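You operate a simulated robot arm through the tools that you are given. There is no shell and no other tool.

Carry out the task below with a simulated robot arm. There is one attempt and no reset: what you move stays moved.

## Task
Cure the grey cleat in the blue mould.
Fine: seat it in the slot, stand the mould on the slide tray, slide the tray in, shut the guard door, press the down button and wait till the run lamp is out. Set down upright: blue mould.

It is judged by the outcome, as a careful person would: the job done as asked, and still so three seconds after it is handed in. It fails if anything else is knocked over, pushed out of place, dropped, spilled or broken.

## Robot
A 6-joint arm with a two-finger gripper, fixed in place. Base frame: the origin is on the floor under the middle of its stand, x ahead of it, y to its left, z up. Units: m, rad, N and s.
It reaches about 1.572 m from its shoulder. Its first joint turns from -2.897 to 2.897 rad. Payload 2.45 kg.
The tool frame sits at the grasp point between the pads (the TCP): z along the fingers, y along the line on which they close. The tips reach 0.02 m beyond it. The gripper opens to 0.14 m; its body begins 0.168 m behind the TCP.
Orientation is that of the tool frame in the base frame, as a unit quaternion [x, y, z, w]. With the fingers straight down and closing along the base's y, the tool's x points along the base's -x, its y along +y and its z along -z.

## Interface
- The arm moves only by the tool step_arm. Its argument "steps" is a list of rows, each a list of 3 entries, a list of its own where there are three numbers: the turn, a rotation vector about the base's x, y, z in degrees, then the shift along the base's x, y, z in cm, then the closure in counts, from 0 (fully open) to 255 (shut). In form: [[[wx, wy, wz], [x, y, z], gripper], ...]. A call has 1 to 20 rows; each row is the pose to reach, as a shift and turn from the pose commanded when the call began. Each row takes 0.2 s and may step no farther than 0.05 m and 0.15 rad from the row before; otherwise, or with a gripper value out of range, the whole call is refused. Where a pose cannot be reached the arm comes as near as it can. A force on the tool above 40 N (or 10 N above the force at the start of the call, whichever is more), or a blocked arm, ends the call early, and 0.2 s more pass. The fingers move at their own pace (about 0.045 m/s each) and stop on an object; they squeeze with about 21 N. The grip force told is the motor's: it shows also when the fingers shut on nothing. Time passes only in rows, and 0.2 s behind the last, so rows that repeat a pose let the fingers close. It gives the time, the measured TCP pose, the force on the tool (base axes), the opening and the grip force at its end, in the units of the frame above (readings bear some noise), with the torque about the TCP (base axes, N m) and any sound that the robot's microphone picked up.
- Cameras (640 x 400 px; columns grow to the right, rows downward): "scene" is fixed at [0.2196, -0.5005, 1.5476]; the picture's right is [0.81, -0.59, 0.00], its down [-0.19, -0.26, -0.95] and it looks along [0.56, 0.77, -0.32] (base axes); focal length 374 px, centre (320, 200). "wrist" rides on the gripper at [0.078, 0.011, -0.209] in the tool frame; the picture's right is [-0.14, 0.99, 0.00], its down [-0.92, -0.13, -0.37] and it looks along [-0.37, -0.05, 0.93] (tool axes); focal length 280 px, centre (320, 200). There is no depth. A picture from a camera that has moved, and an enlarged one, comes with that camera's place and axes in the base frame and with its lens.
- grab_frame(camera): a new picture of that camera. The clock stands still meanwhile.
- enlarge(camera, box): a new picture of the part [left, top, right, bottom] of that camera's present view, enlarged. The clock stands still meanwhile.
- hand_in(): hands the job in; it is judged then, once.

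Nothing tells you positions but the pictures and the camera data. Unless the task says otherwise, let go and move clear before handing in.

The tools are called after "Emit:" as name(argument=value, ...) on one line, values as JSON. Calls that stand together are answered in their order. step_arm: Moves the arm, as the interface text tells. Its arguments: {"type":"object","properties":{"steps":{"type":"array","items":{"type":"array"}}},"required":["steps"]} The other tools are called the same way: grab_frame (camera) takes a picture; enlarge (camera, box) takes an enlarged picture of a part of a camera's view; hand_in () hands the job in.

At the start:

```text
t: 0.0
tcp_pos: [0.5382, 0.4339, 1.3372]
tcp_rot: [0.0, 1.0, 0.0, 0.0]
contact_force: [0.9, -0.5, -0.1]
wrist_torque: [-0.01, 0.01, -0.02]
grip_width: 0.14
finger_force: 0.1
```

scene: 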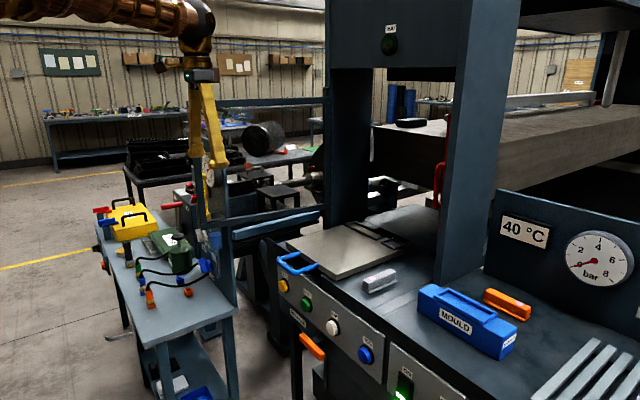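
wrist: 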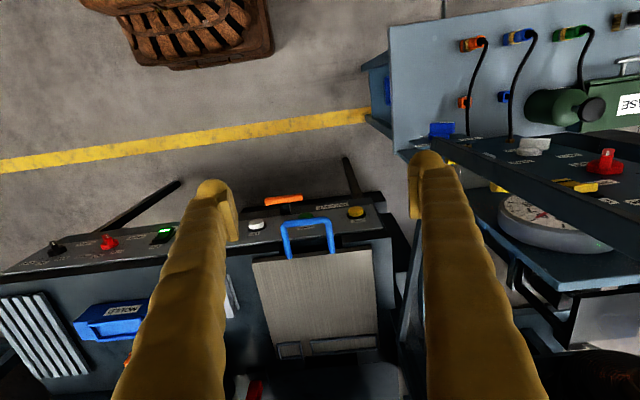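

I see a press with a control panel, a slide tray with a blue handle, a grey cleat, a blue mould and an orange block on the bench. I'll look closer before moving.

Emit:
enlarge(camera="scene", box=[260, 200, 420, 300])

Emit:
enlarge(camera="scene", box=[400, 260, 560, 360])

Emit:
enlarge(camera="scene", box=[260, 260, 484, 400])

Emit:
enlarge(camera="scene", box=[320, 0, 640, 200])

Emit:
enlarge(camera="wrist", box=[0, 180, 240, 400])

Emit:
enlarge(camera="wrist", box=[220, 180, 430, 400])

```text
4.00 times, centred on (340, 250) of scene
camera zoom: at [0.2196, -0.5005, 1.5476], right [0.81, -0.59, 0.0], down [-0.19, -0.26, -0.95], along [0.56, 0.77, -0.32], focal length 1495 px, centre (240, 0)
```

zoom: 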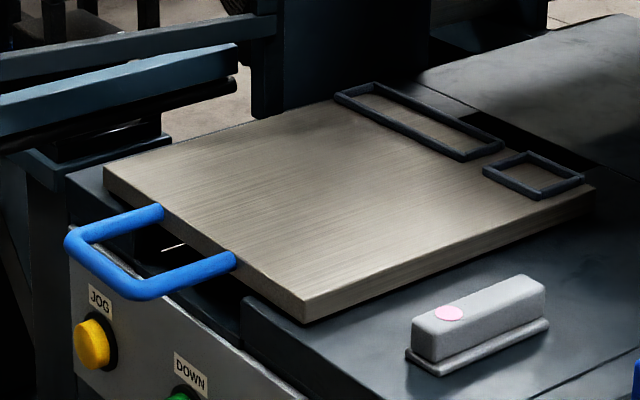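

```text
4.00 times, centred on (480, 310) of scene
camera zoom: at [0.2196, -0.5005, 1.5476], right [0.81, -0.59, 0.0], down [-0.19, -0.26, -0.95], along [0.56, 0.77, -0.32], focal length 1495 px, centre (-320, -240)
```

zoom: 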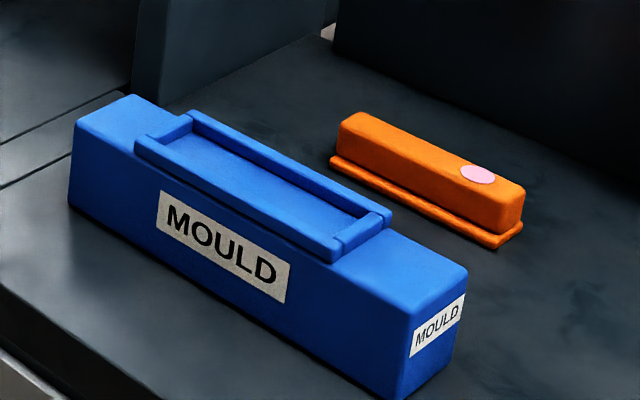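

```text
2.86 times, centred on (372, 330) of scene
camera zoom: at [0.2196, -0.5005, 1.5476], right [0.81, -0.59, 0.0], down [-0.19, -0.26, -0.95], along [0.56, 0.77, -0.32], focal length 1068 px, centre (171, -171)
```

zoom: 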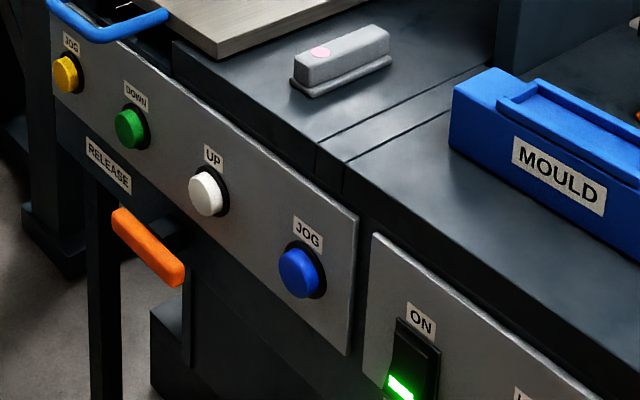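

```text
2.00 times, centred on (480, 100) of scene
camera zoom: at [0.2196, -0.5005, 1.5476], right [0.81, -0.59, 0.0], down [-0.19, -0.26, -0.95], along [0.56, 0.77, -0.32], focal length 748 px, centre (0, 400)
```

zoom: 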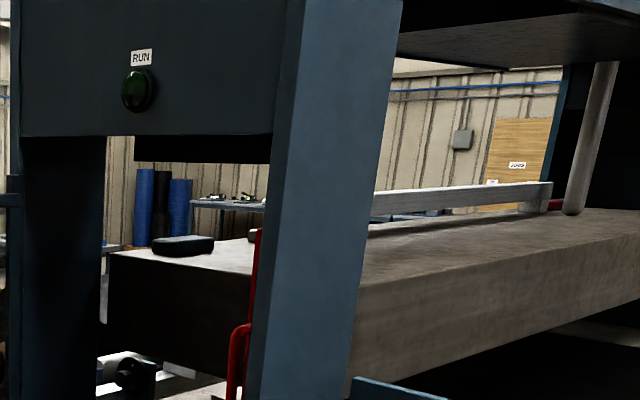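

```text
1.82 times, centred on (120, 290) of wrist
camera zoom: at [0.4611, 0.4446, 1.5474], right [0.14, 0.99, 0.0], down [0.92, -0.13, 0.37], along [0.37, -0.05, -0.93], focal length 510 px, centre (684, 36)
```

zoom: 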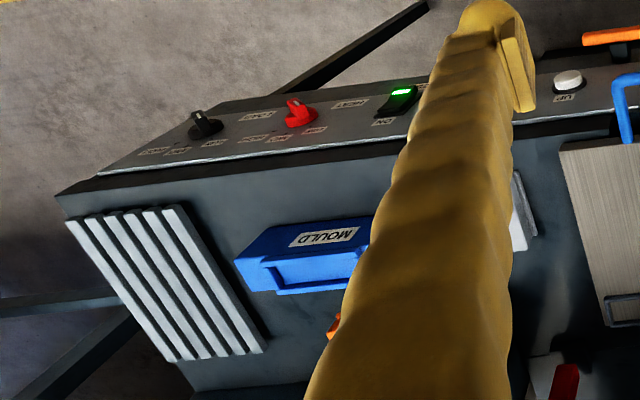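

```text
1.82 times, centred on (325, 290) of wrist
camera zoom: at [0.4611, 0.4446, 1.5474], right [0.14, 0.99, 0.0], down [0.92, -0.13, 0.37], along [0.37, -0.05, -0.93], focal length 510 px, centre (311, 36)
```

zoom: 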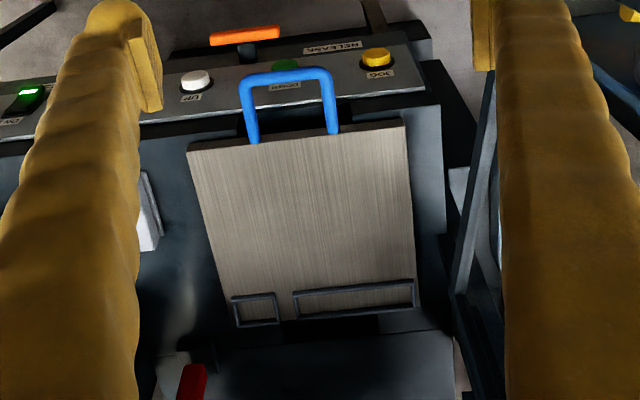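

The tray (blue handle) looks to be near x 0.8–1.1, y 0.2–0.5, the mould near (0.89, -0.12) and the cleat between them. I'll zoom in on the guard door, tray frames and mould slot before moving.

Emit:
enlarge(camera="scene", box=[400, 100, 480, 220])

Emit:
enlarge(camera="scene", box=[330, 205, 420, 260])

Emit:
enlarge(camera="scene", box=[410, 280, 540, 361])

Emit:
enlarge(camera="scene", box=[320, 180, 500, 292])

Emit:
enlarge(camera="wrist", box=[220, 300, 420, 400])

```text
3.33 times, centred on (440, 160) of scene
camera zoom: at [0.2196, -0.5005, 1.5476], right [0.81, -0.59, 0.0], down [-0.19, -0.26, -0.95], along [0.56, 0.77, -0.32], focal length 1246 px, centre (-80, 333)
```

zoom: 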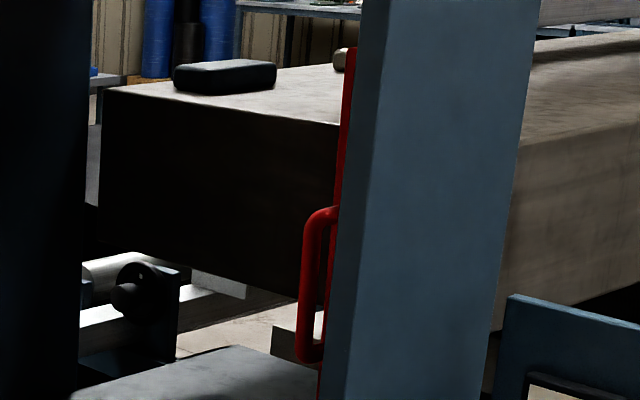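

```text
7.11 times, centred on (375, 232) of scene
camera zoom: at [0.2196, -0.5005, 1.5476], right [0.81, -0.59, 0.0], down [-0.19, -0.26, -0.95], along [0.56, 0.77, -0.32], focal length 2658 px, centre (-71, -31)
```

zoom: 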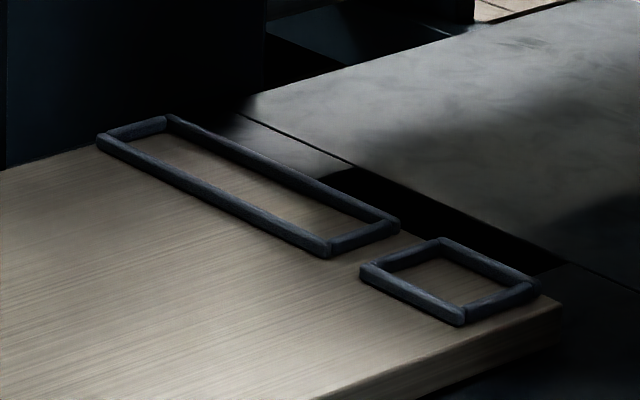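

```text
4.92 times, centred on (475, 320) of scene
camera zoom: at [0.2196, -0.5005, 1.5476], right [0.81, -0.59, 0.0], down [-0.19, -0.26, -0.95], along [0.56, 0.77, -0.32], focal length 1840 px, centre (-443, -393)
```

zoom: 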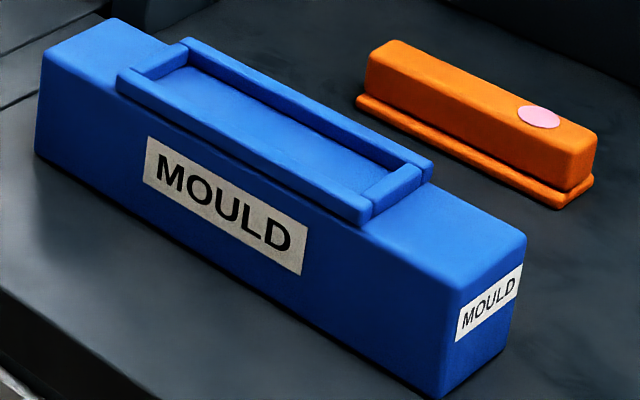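

```text
3.56 times, centred on (410, 236) of scene
camera zoom: at [0.2196, -0.5005, 1.5476], right [0.81, -0.59, 0.0], down [-0.19, -0.26, -0.95], along [0.56, 0.77, -0.32], focal length 1329 px, centre (0, 72)
```

zoom: 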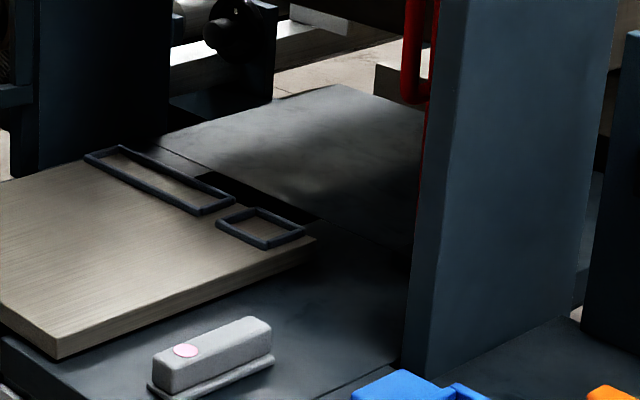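

```text
3.20 times, centred on (320, 350) of wrist
camera zoom: at [0.4611, 0.4446, 1.5474], right [0.14, 0.99, 0.0], down [0.92, -0.13, 0.37], along [0.37, -0.05, -0.93], focal length 897 px, centre (320, -280)
```

zoom: 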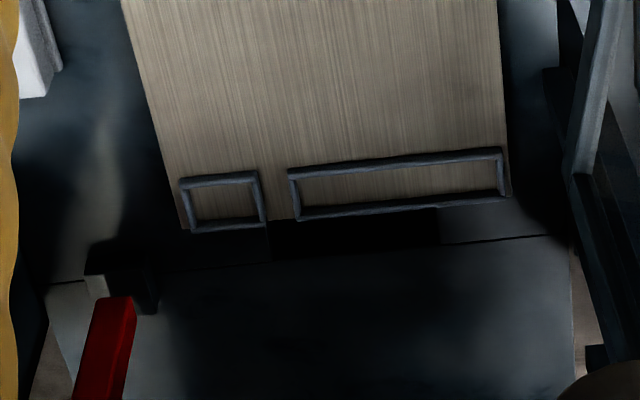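

The red guard door seems to be folded edge-on by the right-hand column. I'll tilt the hand so the wrist camera looks into the press opening.

Emit:
step_arm(steps=[[[0, -8, 0], [0, -3, 0], 0], [[0, -16, 0], [0, -6, 0], 0], [[0, -24, 0], [0, -9, 0], 0], [[0, -32, 0], [0, -12, 0], 0], [[0, -40, 0], [0, -14, 0], 0], [[0, -40, 0], [0, -14, 0], 0]])

Emit:
grab_frame(camera="wrist")

Emit:
grab_frame(camera="scene")

```text
t: 1.4
tcp_pos: [0.5398, 0.2934, 1.337]
tcp_rot: [0.0, 0.939, 0.0, 0.343]
contact_force: [0.2, 0.7, 0.1]
wrist_torque: [0.01, -0.02, 0.01]
grip_width: 0.1398
finger_force: 0.0
```

```text
taken
camera wrist: at [0.3452, 0.3044, 1.448], right [0.1, 0.99, 0.09], down [0.47, -0.13, 0.87], along [0.88, -0.05, -0.48], focal length 280 px, centre (320, 200)
```

wrist: 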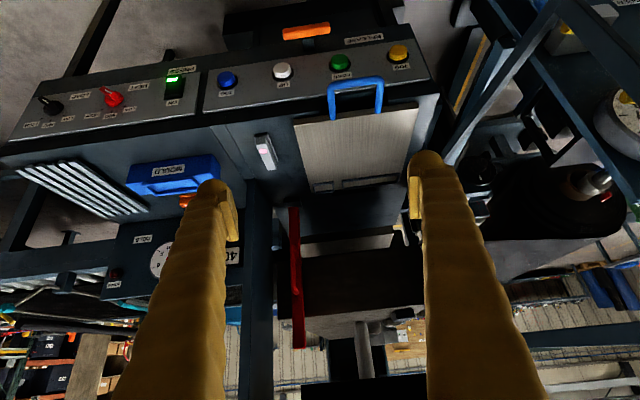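

```text
taken
```

scene: 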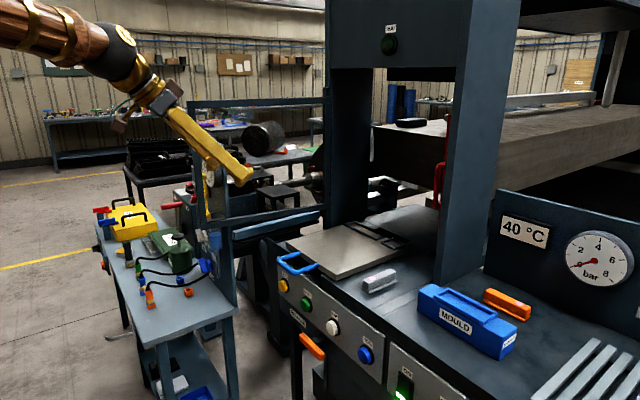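

The wrist picture is upside-down but shows the press opening, the red door edge, and the controls. I'll enlarge the important parts.

Emit:
enlarge(camera="wrist", box=[200, 80, 440, 230])

Emit:
enlarge(camera="wrist", box=[220, 180, 440, 400])

Emit:
enlarge(camera="wrist", box=[0, 20, 240, 220])

Emit:
enlarge(camera="wrist", box=[190, 10, 450, 130])

Emit:
enlarge(camera="wrist", box=[270, 160, 430, 260])

```text
2.67 times, centred on (320, 155) of wrist
camera zoom: at [0.3452, 0.3044, 1.448], right [0.1, 0.99, 0.09], down [0.47, -0.13, 0.87], along [0.88, -0.05, -0.48], focal length 748 px, centre (320, 320)
```

zoom: 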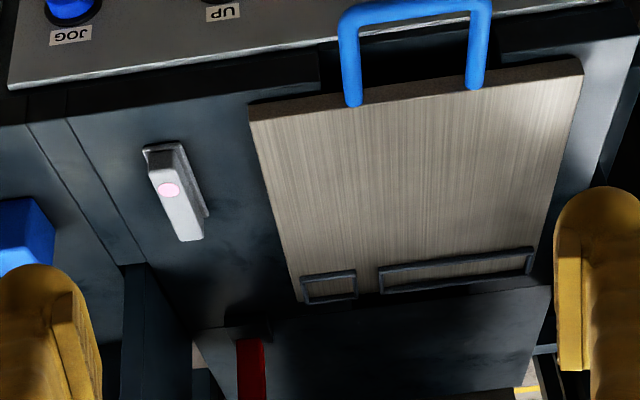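

```text
1.82 times, centred on (330, 290) of wrist
camera zoom: at [0.3452, 0.3044, 1.448], right [0.1, 0.99, 0.09], down [0.47, -0.13, 0.87], along [0.88, -0.05, -0.48], focal length 510 px, centre (302, 36)
```

zoom: 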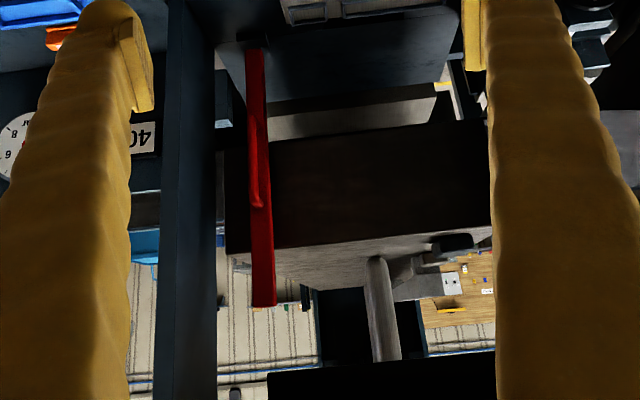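

```text
2.00 times, centred on (120, 120) of wrist
camera zoom: at [0.3452, 0.3044, 1.448], right [0.1, 0.99, 0.09], down [0.47, -0.13, 0.87], along [0.88, -0.05, -0.48], focal length 561 px, centre (720, 360)
```

zoom: 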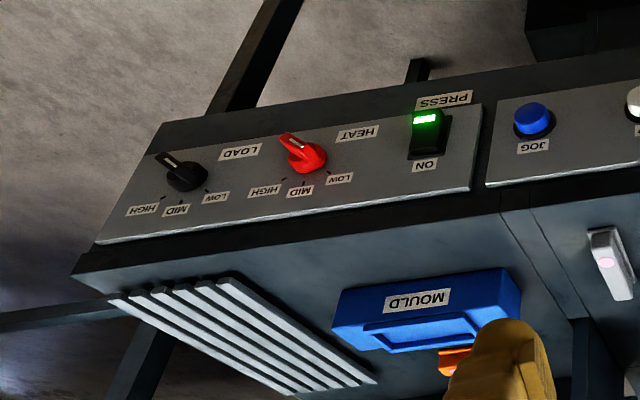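

```text
2.46 times, centred on (320, 70) of wrist
camera zoom: at [0.3452, 0.3044, 1.448], right [0.1, 0.99, 0.09], down [0.47, -0.13, 0.87], along [0.88, -0.05, -0.48], focal length 690 px, centre (320, 520)
```

zoom: 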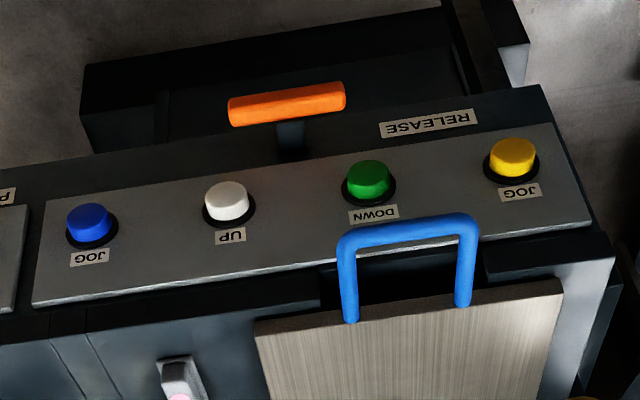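

```text
4.00 times, centred on (350, 210) of wrist
camera zoom: at [0.3452, 0.3044, 1.448], right [0.1, 0.99, 0.09], down [0.47, -0.13, 0.87], along [0.88, -0.05, -0.48], focal length 1122 px, centre (200, 160)
```

zoom: 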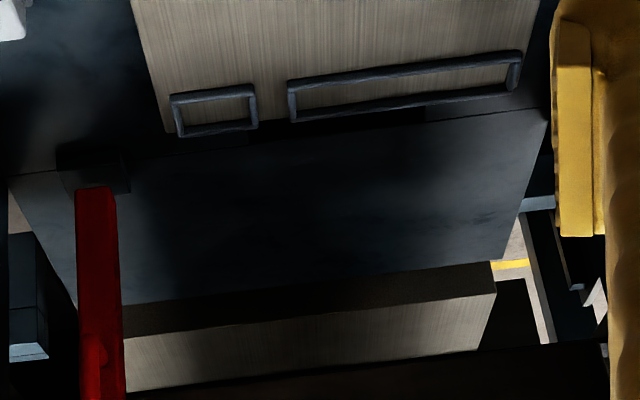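

The tray top works out to about z 1.003 (x 0.81–1.12, y 0.24–0.51). The red door edge seems to be at about (1.2, 0.15), so I'll move closer with the camera almost level to see how the door works.

Emit:
step_arm(steps=[[[0, -7, 0], [5, -1, -1], 0], [[0, -14, 0], [9, -2, -2], 0], [[0, -20, 0], [13, -3, -4], 0], [[0, -20, 0], [17, -4, -6], 0], [[0, -20, 0], [21, -4, -7], 0], [[0, -20, 0], [21, -4, -7], 0]])

Emit:
grab_frame(camera="wrist")

Emit:
enlarge(camera="wrist", box=[220, 100, 430, 300])

Emit:
enlarge(camera="wrist", box=[220, 240, 430, 400])

```text
refused: row 1 steps farther than a row can; nothing moved
```

```text
taken
camera wrist: at [0.3452, 0.3044, 1.448], right [0.1, 0.99, 0.09], down [0.47, -0.13, 0.87], along [0.88, -0.05, -0.48], focal length 280 px, centre (320, 200)
```

wrist: 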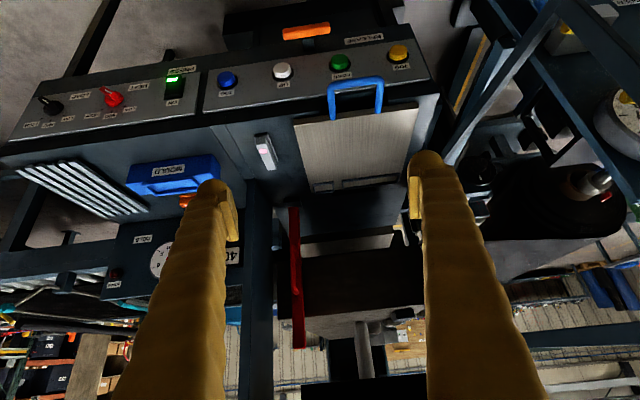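

```text
2.00 times, centred on (325, 200) of wrist
camera zoom: at [0.3452, 0.3044, 1.448], right [0.1, 0.99, 0.09], down [0.47, -0.13, 0.87], along [0.88, -0.05, -0.48], focal length 561 px, centre (310, 200)
```

zoom: 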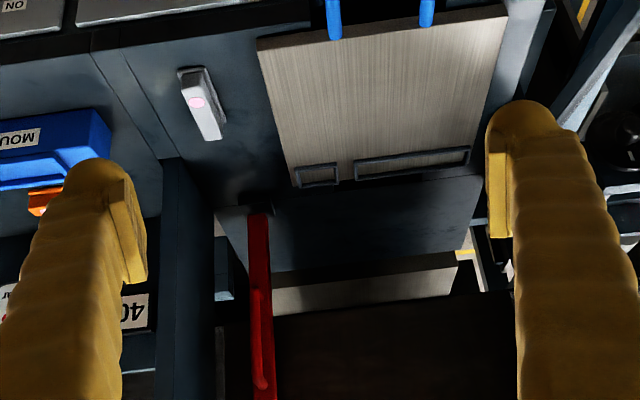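

```text
2.50 times, centred on (325, 320) of wrist
camera zoom: at [0.3452, 0.3044, 1.448], right [0.1, 0.99, 0.09], down [0.47, -0.13, 0.87], along [0.88, -0.05, -0.48], focal length 701 px, centre (308, -100)
```

zoom: 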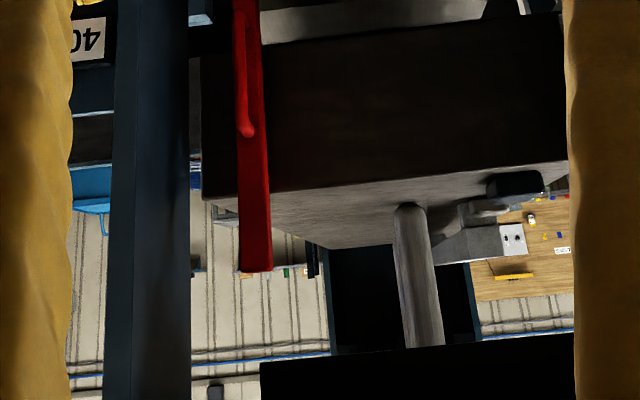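

The first row was a hair over 5 cm; I'll use smaller steps for the same move closer to the opening.

Emit:
step_arm(steps=[[[0, -7, 0], [4, -1, -1], 0], [[0, -14, 0], [8, -2, -2], 0], [[0, -20, 0], [12, -3, -3], 0], [[0, -20, 0], [16, -4, -4], 0], [[0, -20, 0], [20, -4, -5], 0], [[0, -20, 0], [20, -4, -5], 0]])

Emit:
grab_frame(camera="wrist")

Emit:
enlarge(camera="wrist", box=[220, 40, 430, 240])

Emit:
enlarge(camera="wrist", box=[220, 200, 430, 400])

```text
t: 2.8
tcp_pos: [0.7392, 0.2521, 1.2885]
tcp_rot: [0.0, 0.866, 0.0, 0.5]
contact_force: [0.6, 0.1, 0.6]
wrist_torque: [-0.02, 0.01, 0.01]
grip_width: 0.1398
finger_force: 0.0
```

```text
taken
camera wrist: at [0.5196, 0.2644, 1.3255], right [0.07, 0.99, 0.12], down [0.14, -0.13, 0.98], along [0.99, -0.05, -0.15], focal length 280 px, centre (320, 200)
```

wrist: 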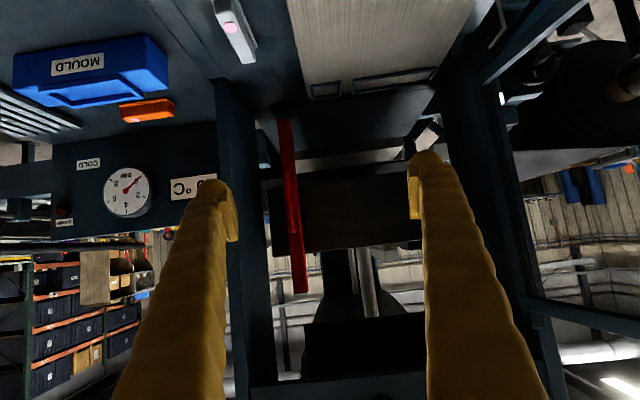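

```text
2.00 times, centred on (325, 140) of wrist
camera zoom: at [0.5196, 0.2644, 1.3255], right [0.07, 0.99, 0.12], down [0.14, -0.13, 0.98], along [0.99, -0.05, -0.15], focal length 561 px, centre (310, 320)
```

zoom: 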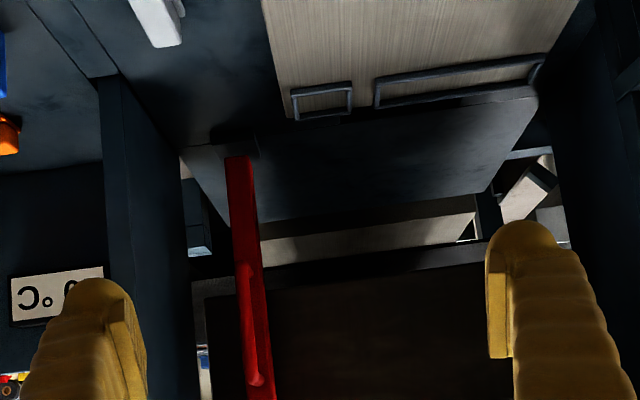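

```text
2.00 times, centred on (325, 300) of wrist
camera zoom: at [0.5196, 0.2644, 1.3255], right [0.07, 0.99, 0.12], down [0.14, -0.13, 0.98], along [0.99, -0.05, -0.15], focal length 561 px, centre (310, 0)
```

zoom: 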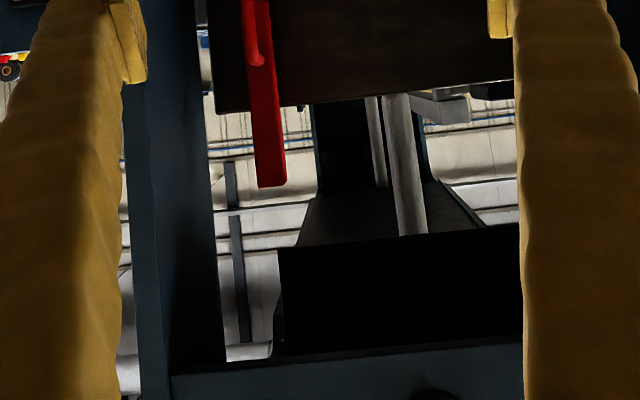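

The red panel is seen edge-on, its foot on a small black bracket at the right of the lower platen. I'll view it from the left to see its face and hinge.

Emit:
step_arm(steps=[[[0, 0, -6], [0, 3, 0], 0], [[0, 0, -12], [0, 6, 0], 0], [[0, 0, -18], [0, 9, 0], 0], [[0, 0, -24], [0, 11, 0], 0], [[0, 0, -30], [0, 11, 0], 0], [[0, 0, -30], [0, 11, 0], 0]])

Emit:
grab_frame(camera="wrist")

Emit:
enlarge(camera="wrist", box=[220, 100, 430, 300])

Emit:
grab_frame(camera="scene")

```text
t: 4.2
tcp_pos: [0.738, 0.3648, 1.287]
tcp_rot: [0.224, 0.836, -0.129, 0.483]
contact_force: [-0.1, 0.7, -0.1]
wrist_torque: [-0.02, 0.01, 0.0]
grip_width: 0.1398
finger_force: 0.0
```

```text
taken
camera wrist: at [0.5541, 0.4831, 1.3253], right [0.56, 0.82, 0.12], down [0.06, -0.18, 0.98], along [0.83, -0.54, -0.15], focal length 280 px, centre (320, 200)
```

wrist: 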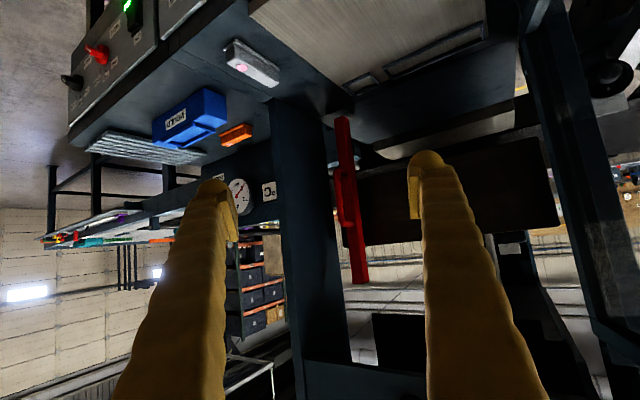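

```text
2.00 times, centred on (325, 200) of wrist
camera zoom: at [0.5541, 0.4831, 1.3253], right [0.56, 0.82, 0.12], down [0.06, -0.18, 0.98], along [0.83, -0.54, -0.15], focal length 561 px, centre (310, 200)
```

zoom: 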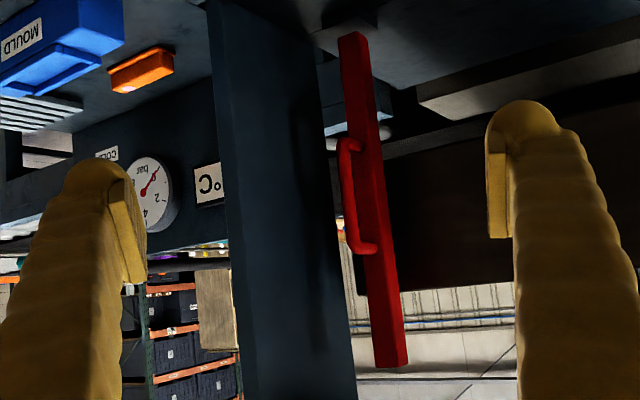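

```text
taken
```

scene: 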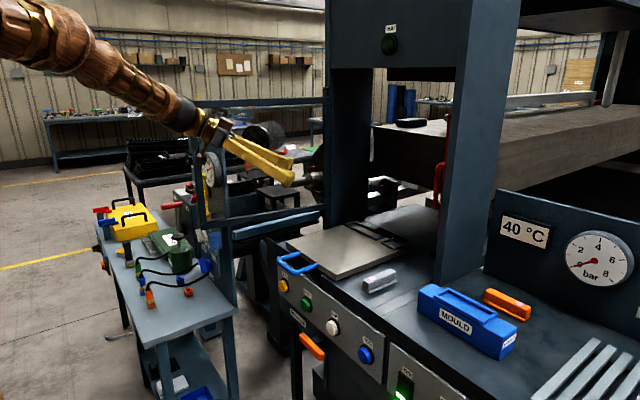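

The red upright bar with a D-handle stands near (1.17, 0.17). I'll look closer to tell whether it carries a clear panel and which way it moves.

Emit:
enlarge(camera="wrist", box=[290, 90, 390, 190])

Emit:
enlarge(camera="wrist", box=[290, 190, 390, 290])

Emit:
enlarge(camera="wrist", box=[290, 30, 490, 160])

Emit:
enlarge(camera="scene", box=[360, 60, 480, 240])

```text
4.00 times, centred on (340, 140) of wrist
camera zoom: at [0.5541, 0.4831, 1.3253], right [0.56, 0.82, 0.12], down [0.06, -0.18, 0.98], along [0.83, -0.54, -0.15], focal length 1122 px, centre (240, 440)
```

zoom: 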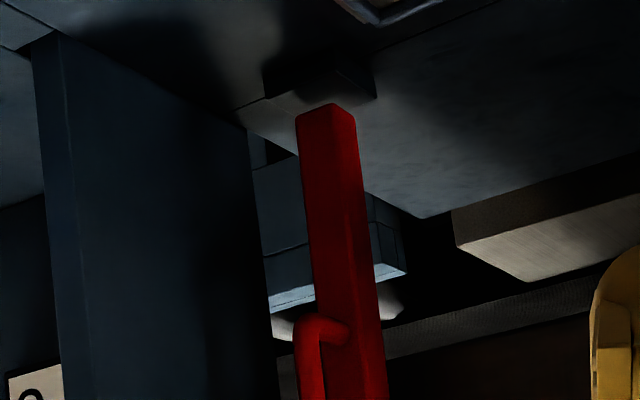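

```text
4.00 times, centred on (340, 240) of wrist
camera zoom: at [0.5541, 0.4831, 1.3253], right [0.56, 0.82, 0.12], down [0.06, -0.18, 0.98], along [0.83, -0.54, -0.15], focal length 1122 px, centre (240, 40)
```

zoom: 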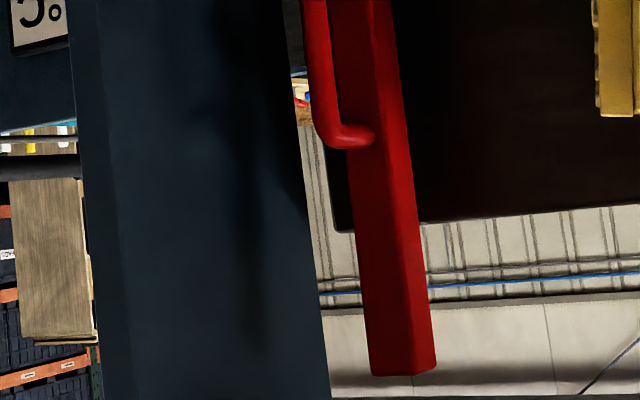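

```text
3.08 times, centred on (390, 95) of wrist
camera zoom: at [0.5541, 0.4831, 1.3253], right [0.56, 0.82, 0.12], down [0.06, -0.18, 0.98], along [0.83, -0.54, -0.15], focal length 863 px, centre (105, 523)
```

zoom: 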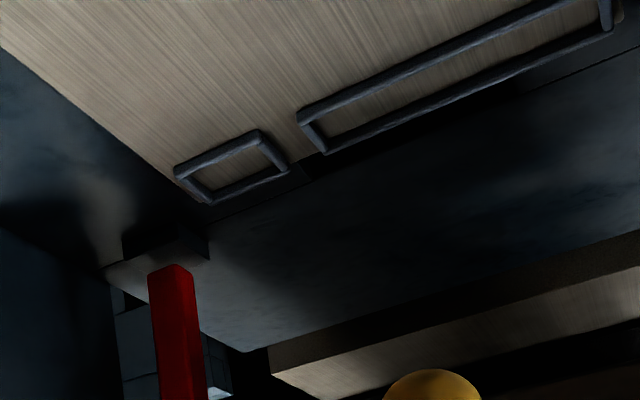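

```text
2.22 times, centred on (420, 150) of scene
camera zoom: at [0.2196, -0.5005, 1.5476], right [0.81, -0.59, 0.0], down [-0.19, -0.26, -0.95], along [0.56, 0.77, -0.32], focal length 831 px, centre (98, 311)
```

zoom: 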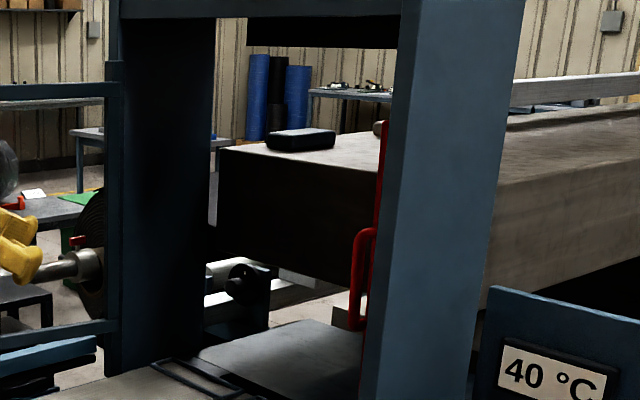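

There's also a blue-grey frame attached to the left column that may be the real guard door, swung open. I'll enlarge that.

Emit:
enlarge(camera="scene", box=[170, 80, 350, 200])

Emit:
enlarge(camera="scene", box=[170, 190, 350, 310])

Emit:
enlarge(camera="scene", box=[310, 0, 480, 110])

Emit:
enlarge(camera="wrist", box=[440, 0, 640, 200])

```text
3.33 times, centred on (260, 140) of scene
camera zoom: at [0.2196, -0.5005, 1.5476], right [0.81, -0.59, 0.0], down [-0.19, -0.26, -0.95], along [0.56, 0.77, -0.32], focal length 1246 px, centre (520, 400)
```

zoom: 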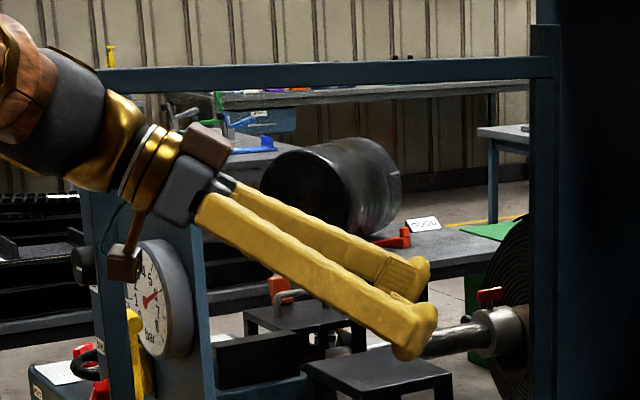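

```text
3.33 times, centred on (260, 250) of scene
camera zoom: at [0.2196, -0.5005, 1.5476], right [0.81, -0.59, 0.0], down [-0.19, -0.26, -0.95], along [0.56, 0.77, -0.32], focal length 1246 px, centre (520, 33)
```

zoom: 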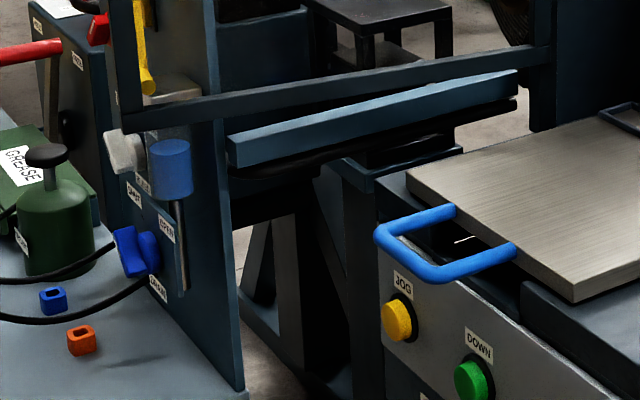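

```text
3.64 times, centred on (395, 55) of scene
camera zoom: at [0.2196, -0.5005, 1.5476], right [0.81, -0.59, 0.0], down [-0.19, -0.26, -0.95], along [0.56, 0.77, -0.32], focal length 1359 px, centre (47, 727)
```

zoom: 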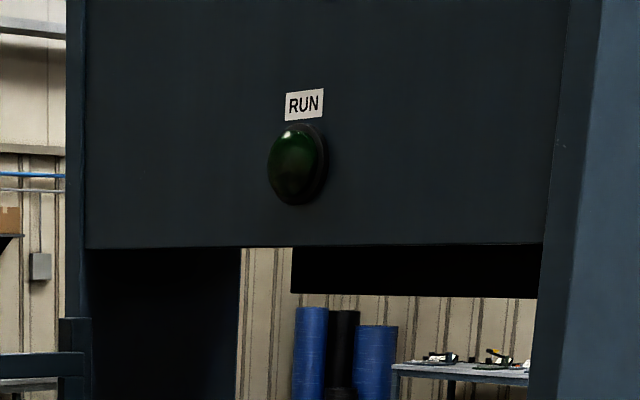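

```text
2.00 times, centred on (540, 100) of wrist
camera zoom: at [0.5541, 0.4831, 1.3253], right [0.56, 0.82, 0.12], down [0.06, -0.18, 0.98], along [0.83, -0.54, -0.15], focal length 561 px, centre (-120, 400)
```

zoom: 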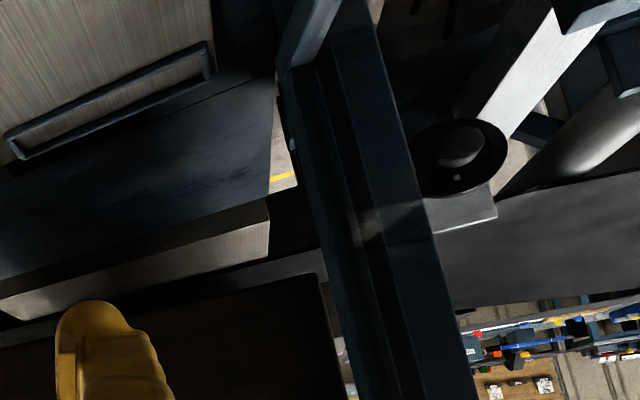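

The blue-grey frame runs from the left column (about x 1.03, y 0.57) toward me to about (0.60, 0.65), so it could be a hinged door swung open. I'll turn the wrist camera to inspect it.

Emit:
step_arm(steps=[[[0, 0, 8], [-2, -2, 0], 0], [[0, 0, 16], [-4, -4, 0], 0], [[0, 0, 24], [-6, -6, 0], 0], [[0, 0, 32], [-8, -8, 0], 0], [[0, 0, 40], [-10, -10, 0], 0], [[0, 0, 48], [-12, -12, 0], 0], [[0, 0, 56], [-14, -14, 0], 0], [[0, 0, 64], [-16, -16, 0], 0], [[0, 0, 72], [-18, -17, 0], 0], [[0, 0, 80], [-18, -17, 0], 0], [[0, 0, 80], [-18, -17, 0], 0]])

Emit:
grab_frame(camera="wrist")

Emit:
grab_frame(camera="scene")

```text
t: 6.6
tcp_pos: [0.5555, 0.1927, 1.2834]
tcp_rot: [-0.281, 0.824, 0.256, 0.421]
contact_force: [1.9, 2.1, 4.2]
wrist_torque: [-0.59, 0.39, 0.14]
grip_width: 0.1396
finger_force: 0.1
out of reach, approached as far as the arm can: row 7, 8
```

```text
taken
camera wrist: at [0.3959, 0.0427, 1.328], right [-0.6, 0.74, 0.3], down [0.33, -0.11, 0.94], along [0.72, 0.67, -0.18], focal length 280 px, centre (320, 200)
```

wrist: 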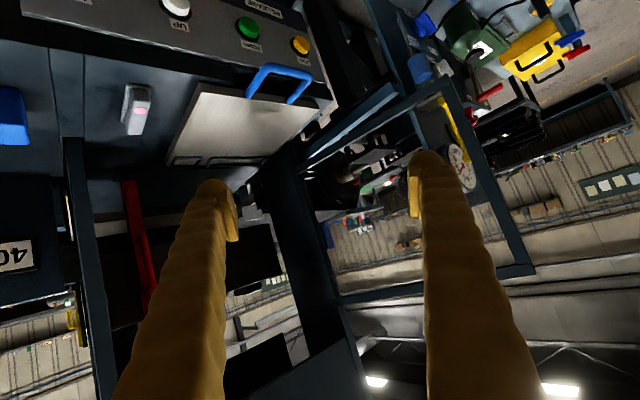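

```text
taken
```

scene: 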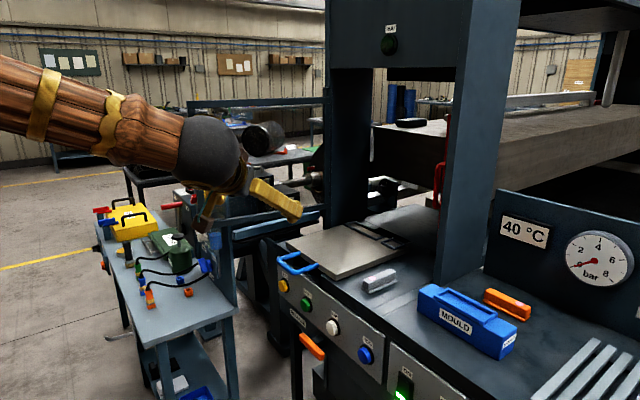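

I can see a rectangular frame swung out from the left column. Enlarging it and the red post for detail.

Emit:
enlarge(camera="wrist", box=[280, 60, 560, 320])

Emit:
enlarge(camera="wrist", box=[40, 80, 320, 320])

Emit:
enlarge(camera="wrist", box=[400, 70, 540, 170])

```text
1.54 times, centred on (420, 190) of wrist
camera zoom: at [0.3959, 0.0427, 1.328], right [-0.6, 0.74, 0.3], down [0.33, -0.11, 0.94], along [0.72, 0.67, -0.18], focal length 431 px, centre (166, 215)
```

zoom: 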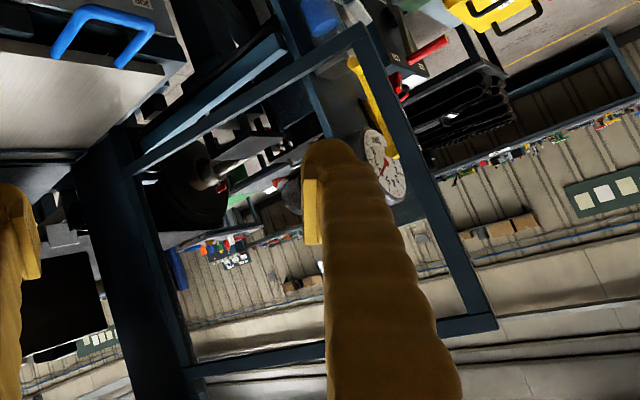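

```text
1.67 times, centred on (180, 200) of wrist
camera zoom: at [0.3959, 0.0427, 1.328], right [-0.6, 0.74, 0.3], down [0.33, -0.11, 0.94], along [0.72, 0.67, -0.18], focal length 467 px, centre (553, 200)
```

zoom: 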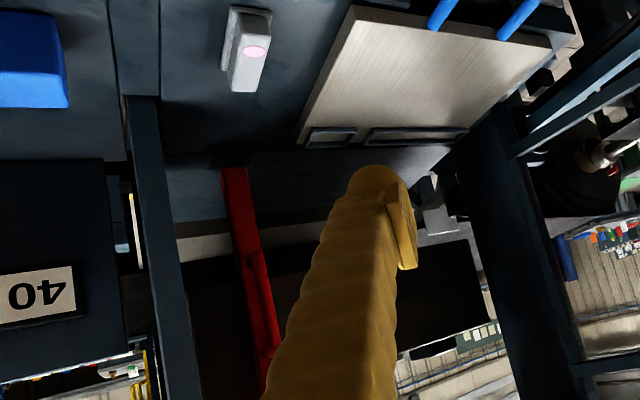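

```text
4.00 times, centred on (470, 120) of wrist
camera zoom: at [0.3959, 0.0427, 1.328], right [-0.6, 0.74, 0.3], down [0.33, -0.11, 0.94], along [0.72, 0.67, -0.18], focal length 1122 px, centre (-280, 520)
```

zoom: 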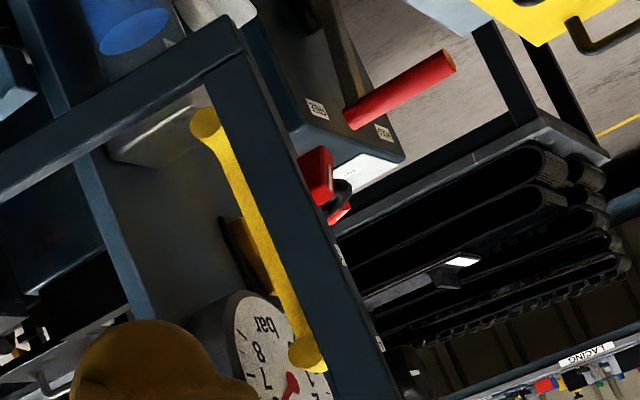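

The frame has a yellow grab tube on its free stile, so it is the hinged guard door. The red post looks like a separate item, so I'll leave it alone. Next I'll level the hand and look straight down at the mould.

Emit:
step_arm(steps=[[[0, 0, -8], [0, -2, 0], 0], [[0, 0, -16], [0, -4, 0], 0], [[0, 0, -24], [0, -6, 0], 0], [[0, 0, -32], [0, -9, 0], 0], [[0, 0, -40], [2, -12, 0], 0], [[0, 0, -48], [4, -14, 0], 0], [[0, 0, -50], [6, -16, 0], 0], [[0, 0, -50], [6, -16, 0], 0]])

Emit:
step_arm(steps=[[[0, 8, 0], [2, -2, 0], 0], [[0, 16, 0], [4, -4, 0], 0], [[0, 24, 0], [6, -6, 0], 0], [[0, 32, 0], [8, -8, 0], 0], [[0, 40, 0], [10, -10, 0], 0], [[0, 48, 0], [12, -12, 0], 0], [[0, 56, 0], [15, -13, 0], 0], [[0, 60, 0], [18, -14, 0], 0], [[0, 60, 0], [18, -14, 0], 0]])

Emit:
grab_frame(camera="wrist")

Emit:
grab_frame(camera="scene")

```text
t: 8.4
tcp_pos: [0.6204, 0.0331, 1.2878]
tcp_rot: [0.001, 0.866, 0.0, 0.5]
contact_force: [0.2, 0.1, -0.4]
wrist_torque: [0.01, -0.02, -0.01]
grip_width: 0.1398
finger_force: 0.1
```

```text
t: 10.4
tcp_pos: [0.8011, -0.1071, 1.2878]
tcp_rot: [0.0, 1.0, -0.001, 0.0]
contact_force: [-0.4, 0.4, -1.2]
wrist_torque: [-0.01, 0.0, 0.01]
grip_width: 0.1402
finger_force: 0.3
```

```text
taken
camera wrist: at [0.7232, -0.0952, 1.4971], right [0.14, 0.99, 0.0], down [0.92, -0.13, 0.37], along [0.36, -0.05, -0.93], focal length 280 px, centre (320, 200)
```

wrist: 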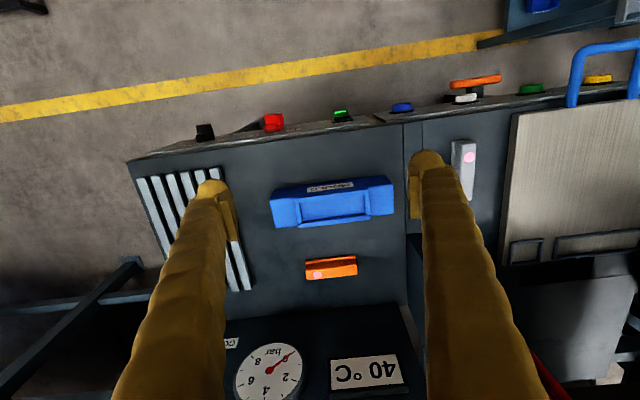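

```text
taken
```

scene: 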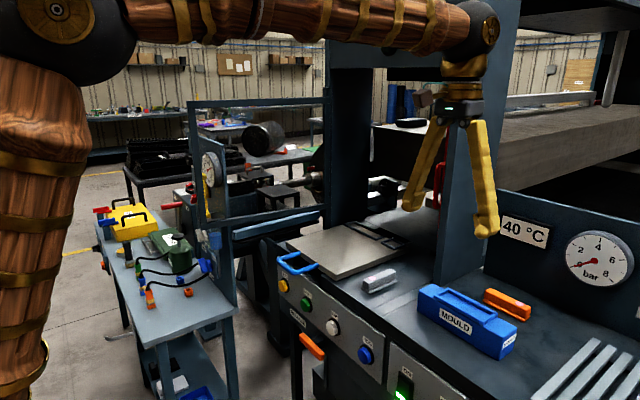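

Now the mould, cleat and tray are in one overhead view. I'll enlarge for accurate measurements.

Emit:
enlarge(camera="wrist", box=[250, 160, 410, 290])

Emit:
enlarge(camera="wrist", box=[400, 110, 560, 230])

Emit:
enlarge(camera="wrist", box=[480, 100, 640, 300])

Emit:
enlarge(camera="wrist", box=[120, 90, 420, 200])

```text
3.08 times, centred on (330, 225) of wrist
camera zoom: at [0.7232, -0.0952, 1.4971], right [0.14, 0.99, 0.0], down [0.92, -0.13, 0.37], along [0.36, -0.05, -0.93], focal length 863 px, centre (289, 123)
```

zoom: 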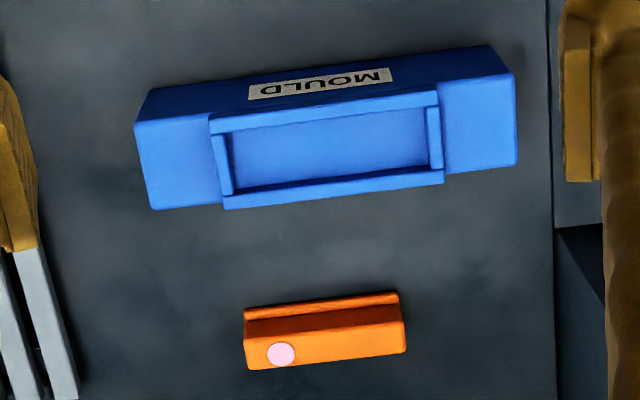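

```text
3.33 times, centred on (480, 170) of wrist
camera zoom: at [0.7232, -0.0952, 1.4971], right [0.14, 0.99, 0.0], down [0.92, -0.13, 0.37], along [0.36, -0.05, -0.93], focal length 935 px, centre (-213, 300)
```

zoom: 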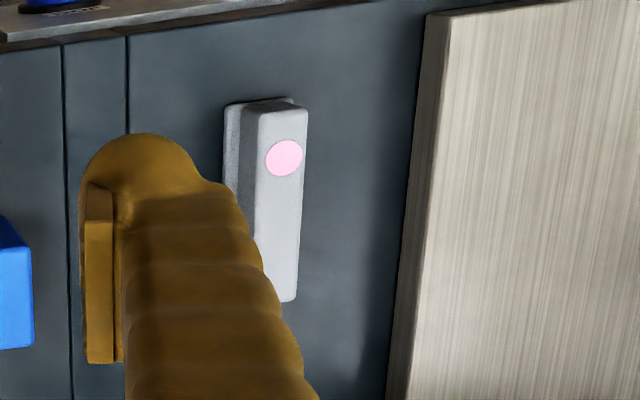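

```text
2.00 times, centred on (560, 200) of wrist
camera zoom: at [0.7232, -0.0952, 1.4971], right [0.14, 0.99, 0.0], down [0.92, -0.13, 0.37], along [0.36, -0.05, -0.93], focal length 561 px, centre (-160, 200)
```

zoom: 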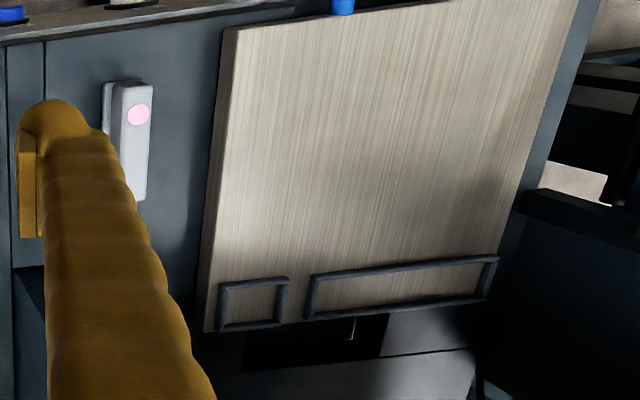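

```text
2.13 times, centred on (270, 145) of wrist
camera zoom: at [0.7232, -0.0952, 1.4971], right [0.14, 0.99, 0.0], down [0.92, -0.13, 0.37], along [0.36, -0.05, -0.93], focal length 598 px, centre (427, 317)
```

zoom: 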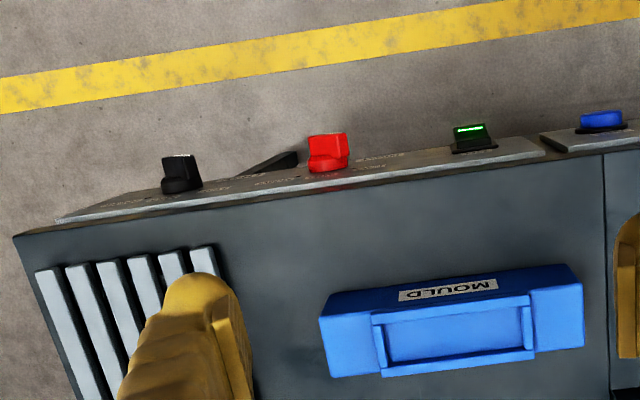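

The mould spans about x 0.896–0.953, y −0.21–0.01, with its slot rim at y −0.166 to −0.036. The cleat lies along x near (0.90, 0.155). I'll move over the cleat for a clean look.

Emit:
step_arm(steps=[[[0, 0, 0], [0, 4.5, 0], 0], [[0, 0, 0], [0, 9, 0], 0], [[0, 0, 0], [0, 13.5, -1], 0], [[0, 0, 0], [0, 18, -2], 0], [[0, 0, 0], [0, 22.5, -3], 0], [[0, 0, 0], [0, 27, -5], 0], [[0, 0, 0], [0, 28, -7], 0], [[0, 0, 0], [0, 28, -7], 0]])

Emit:
grab_frame(camera="wrist")

Emit:
enlarge(camera="wrist", box=[240, 130, 400, 260])

Emit:
enlarge(camera="wrist", box=[210, 0, 430, 130])

```text
t: 12.2
tcp_pos: [0.7993, 0.1732, 1.217]
tcp_rot: [0.0, 1.0, 0.0, 0.001]
contact_force: [0.2, -0.1, -0.5]
wrist_torque: [0.02, -0.03, 0.03]
grip_width: 0.14
finger_force: 0.1
```

```text
taken
camera wrist: at [0.7211, 0.1846, 1.4269], right [0.14, 0.99, 0.0], down [0.92, -0.13, 0.37], along [0.37, -0.05, -0.93], focal length 280 px, centre (320, 200)
```

wrist: 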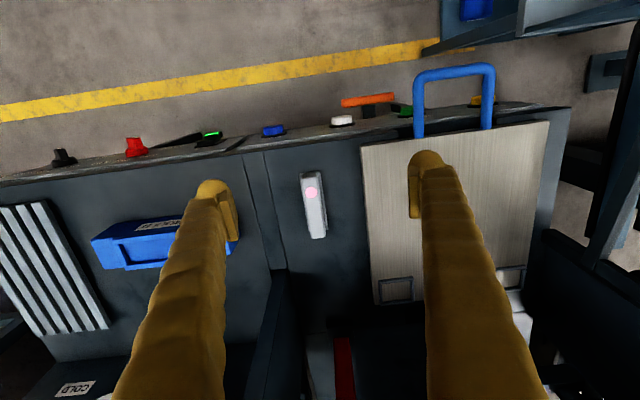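

```text
3.08 times, centred on (320, 195) of wrist
camera zoom: at [0.7211, 0.1846, 1.4269], right [0.14, 0.99, 0.0], down [0.92, -0.13, 0.37], along [0.37, -0.05, -0.93], focal length 863 px, centre (320, 215)
```

zoom: 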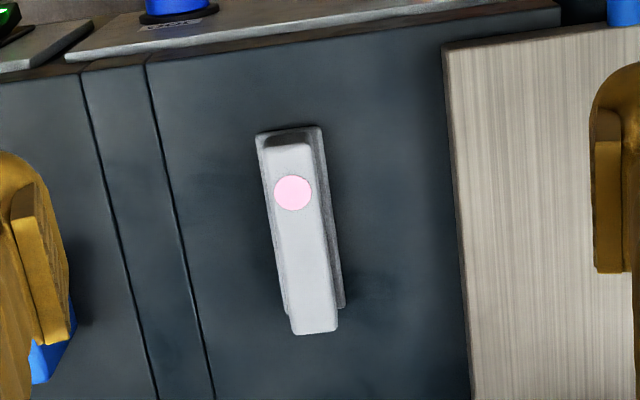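

```text
2.91 times, centred on (320, 65) of wrist
camera zoom: at [0.7211, 0.1846, 1.4269], right [0.14, 0.99, 0.0], down [0.92, -0.13, 0.37], along [0.37, -0.05, -0.93], focal length 816 px, centre (320, 593)
```

zoom: 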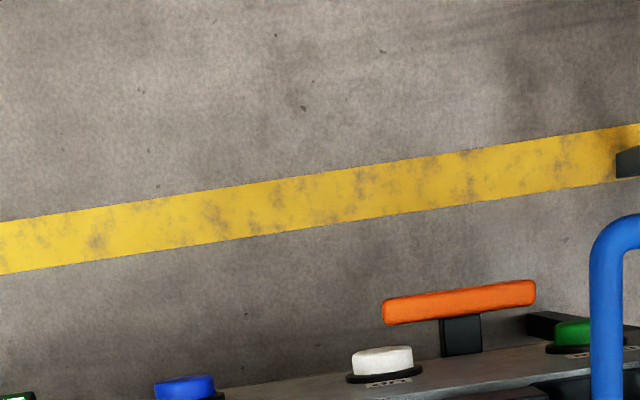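

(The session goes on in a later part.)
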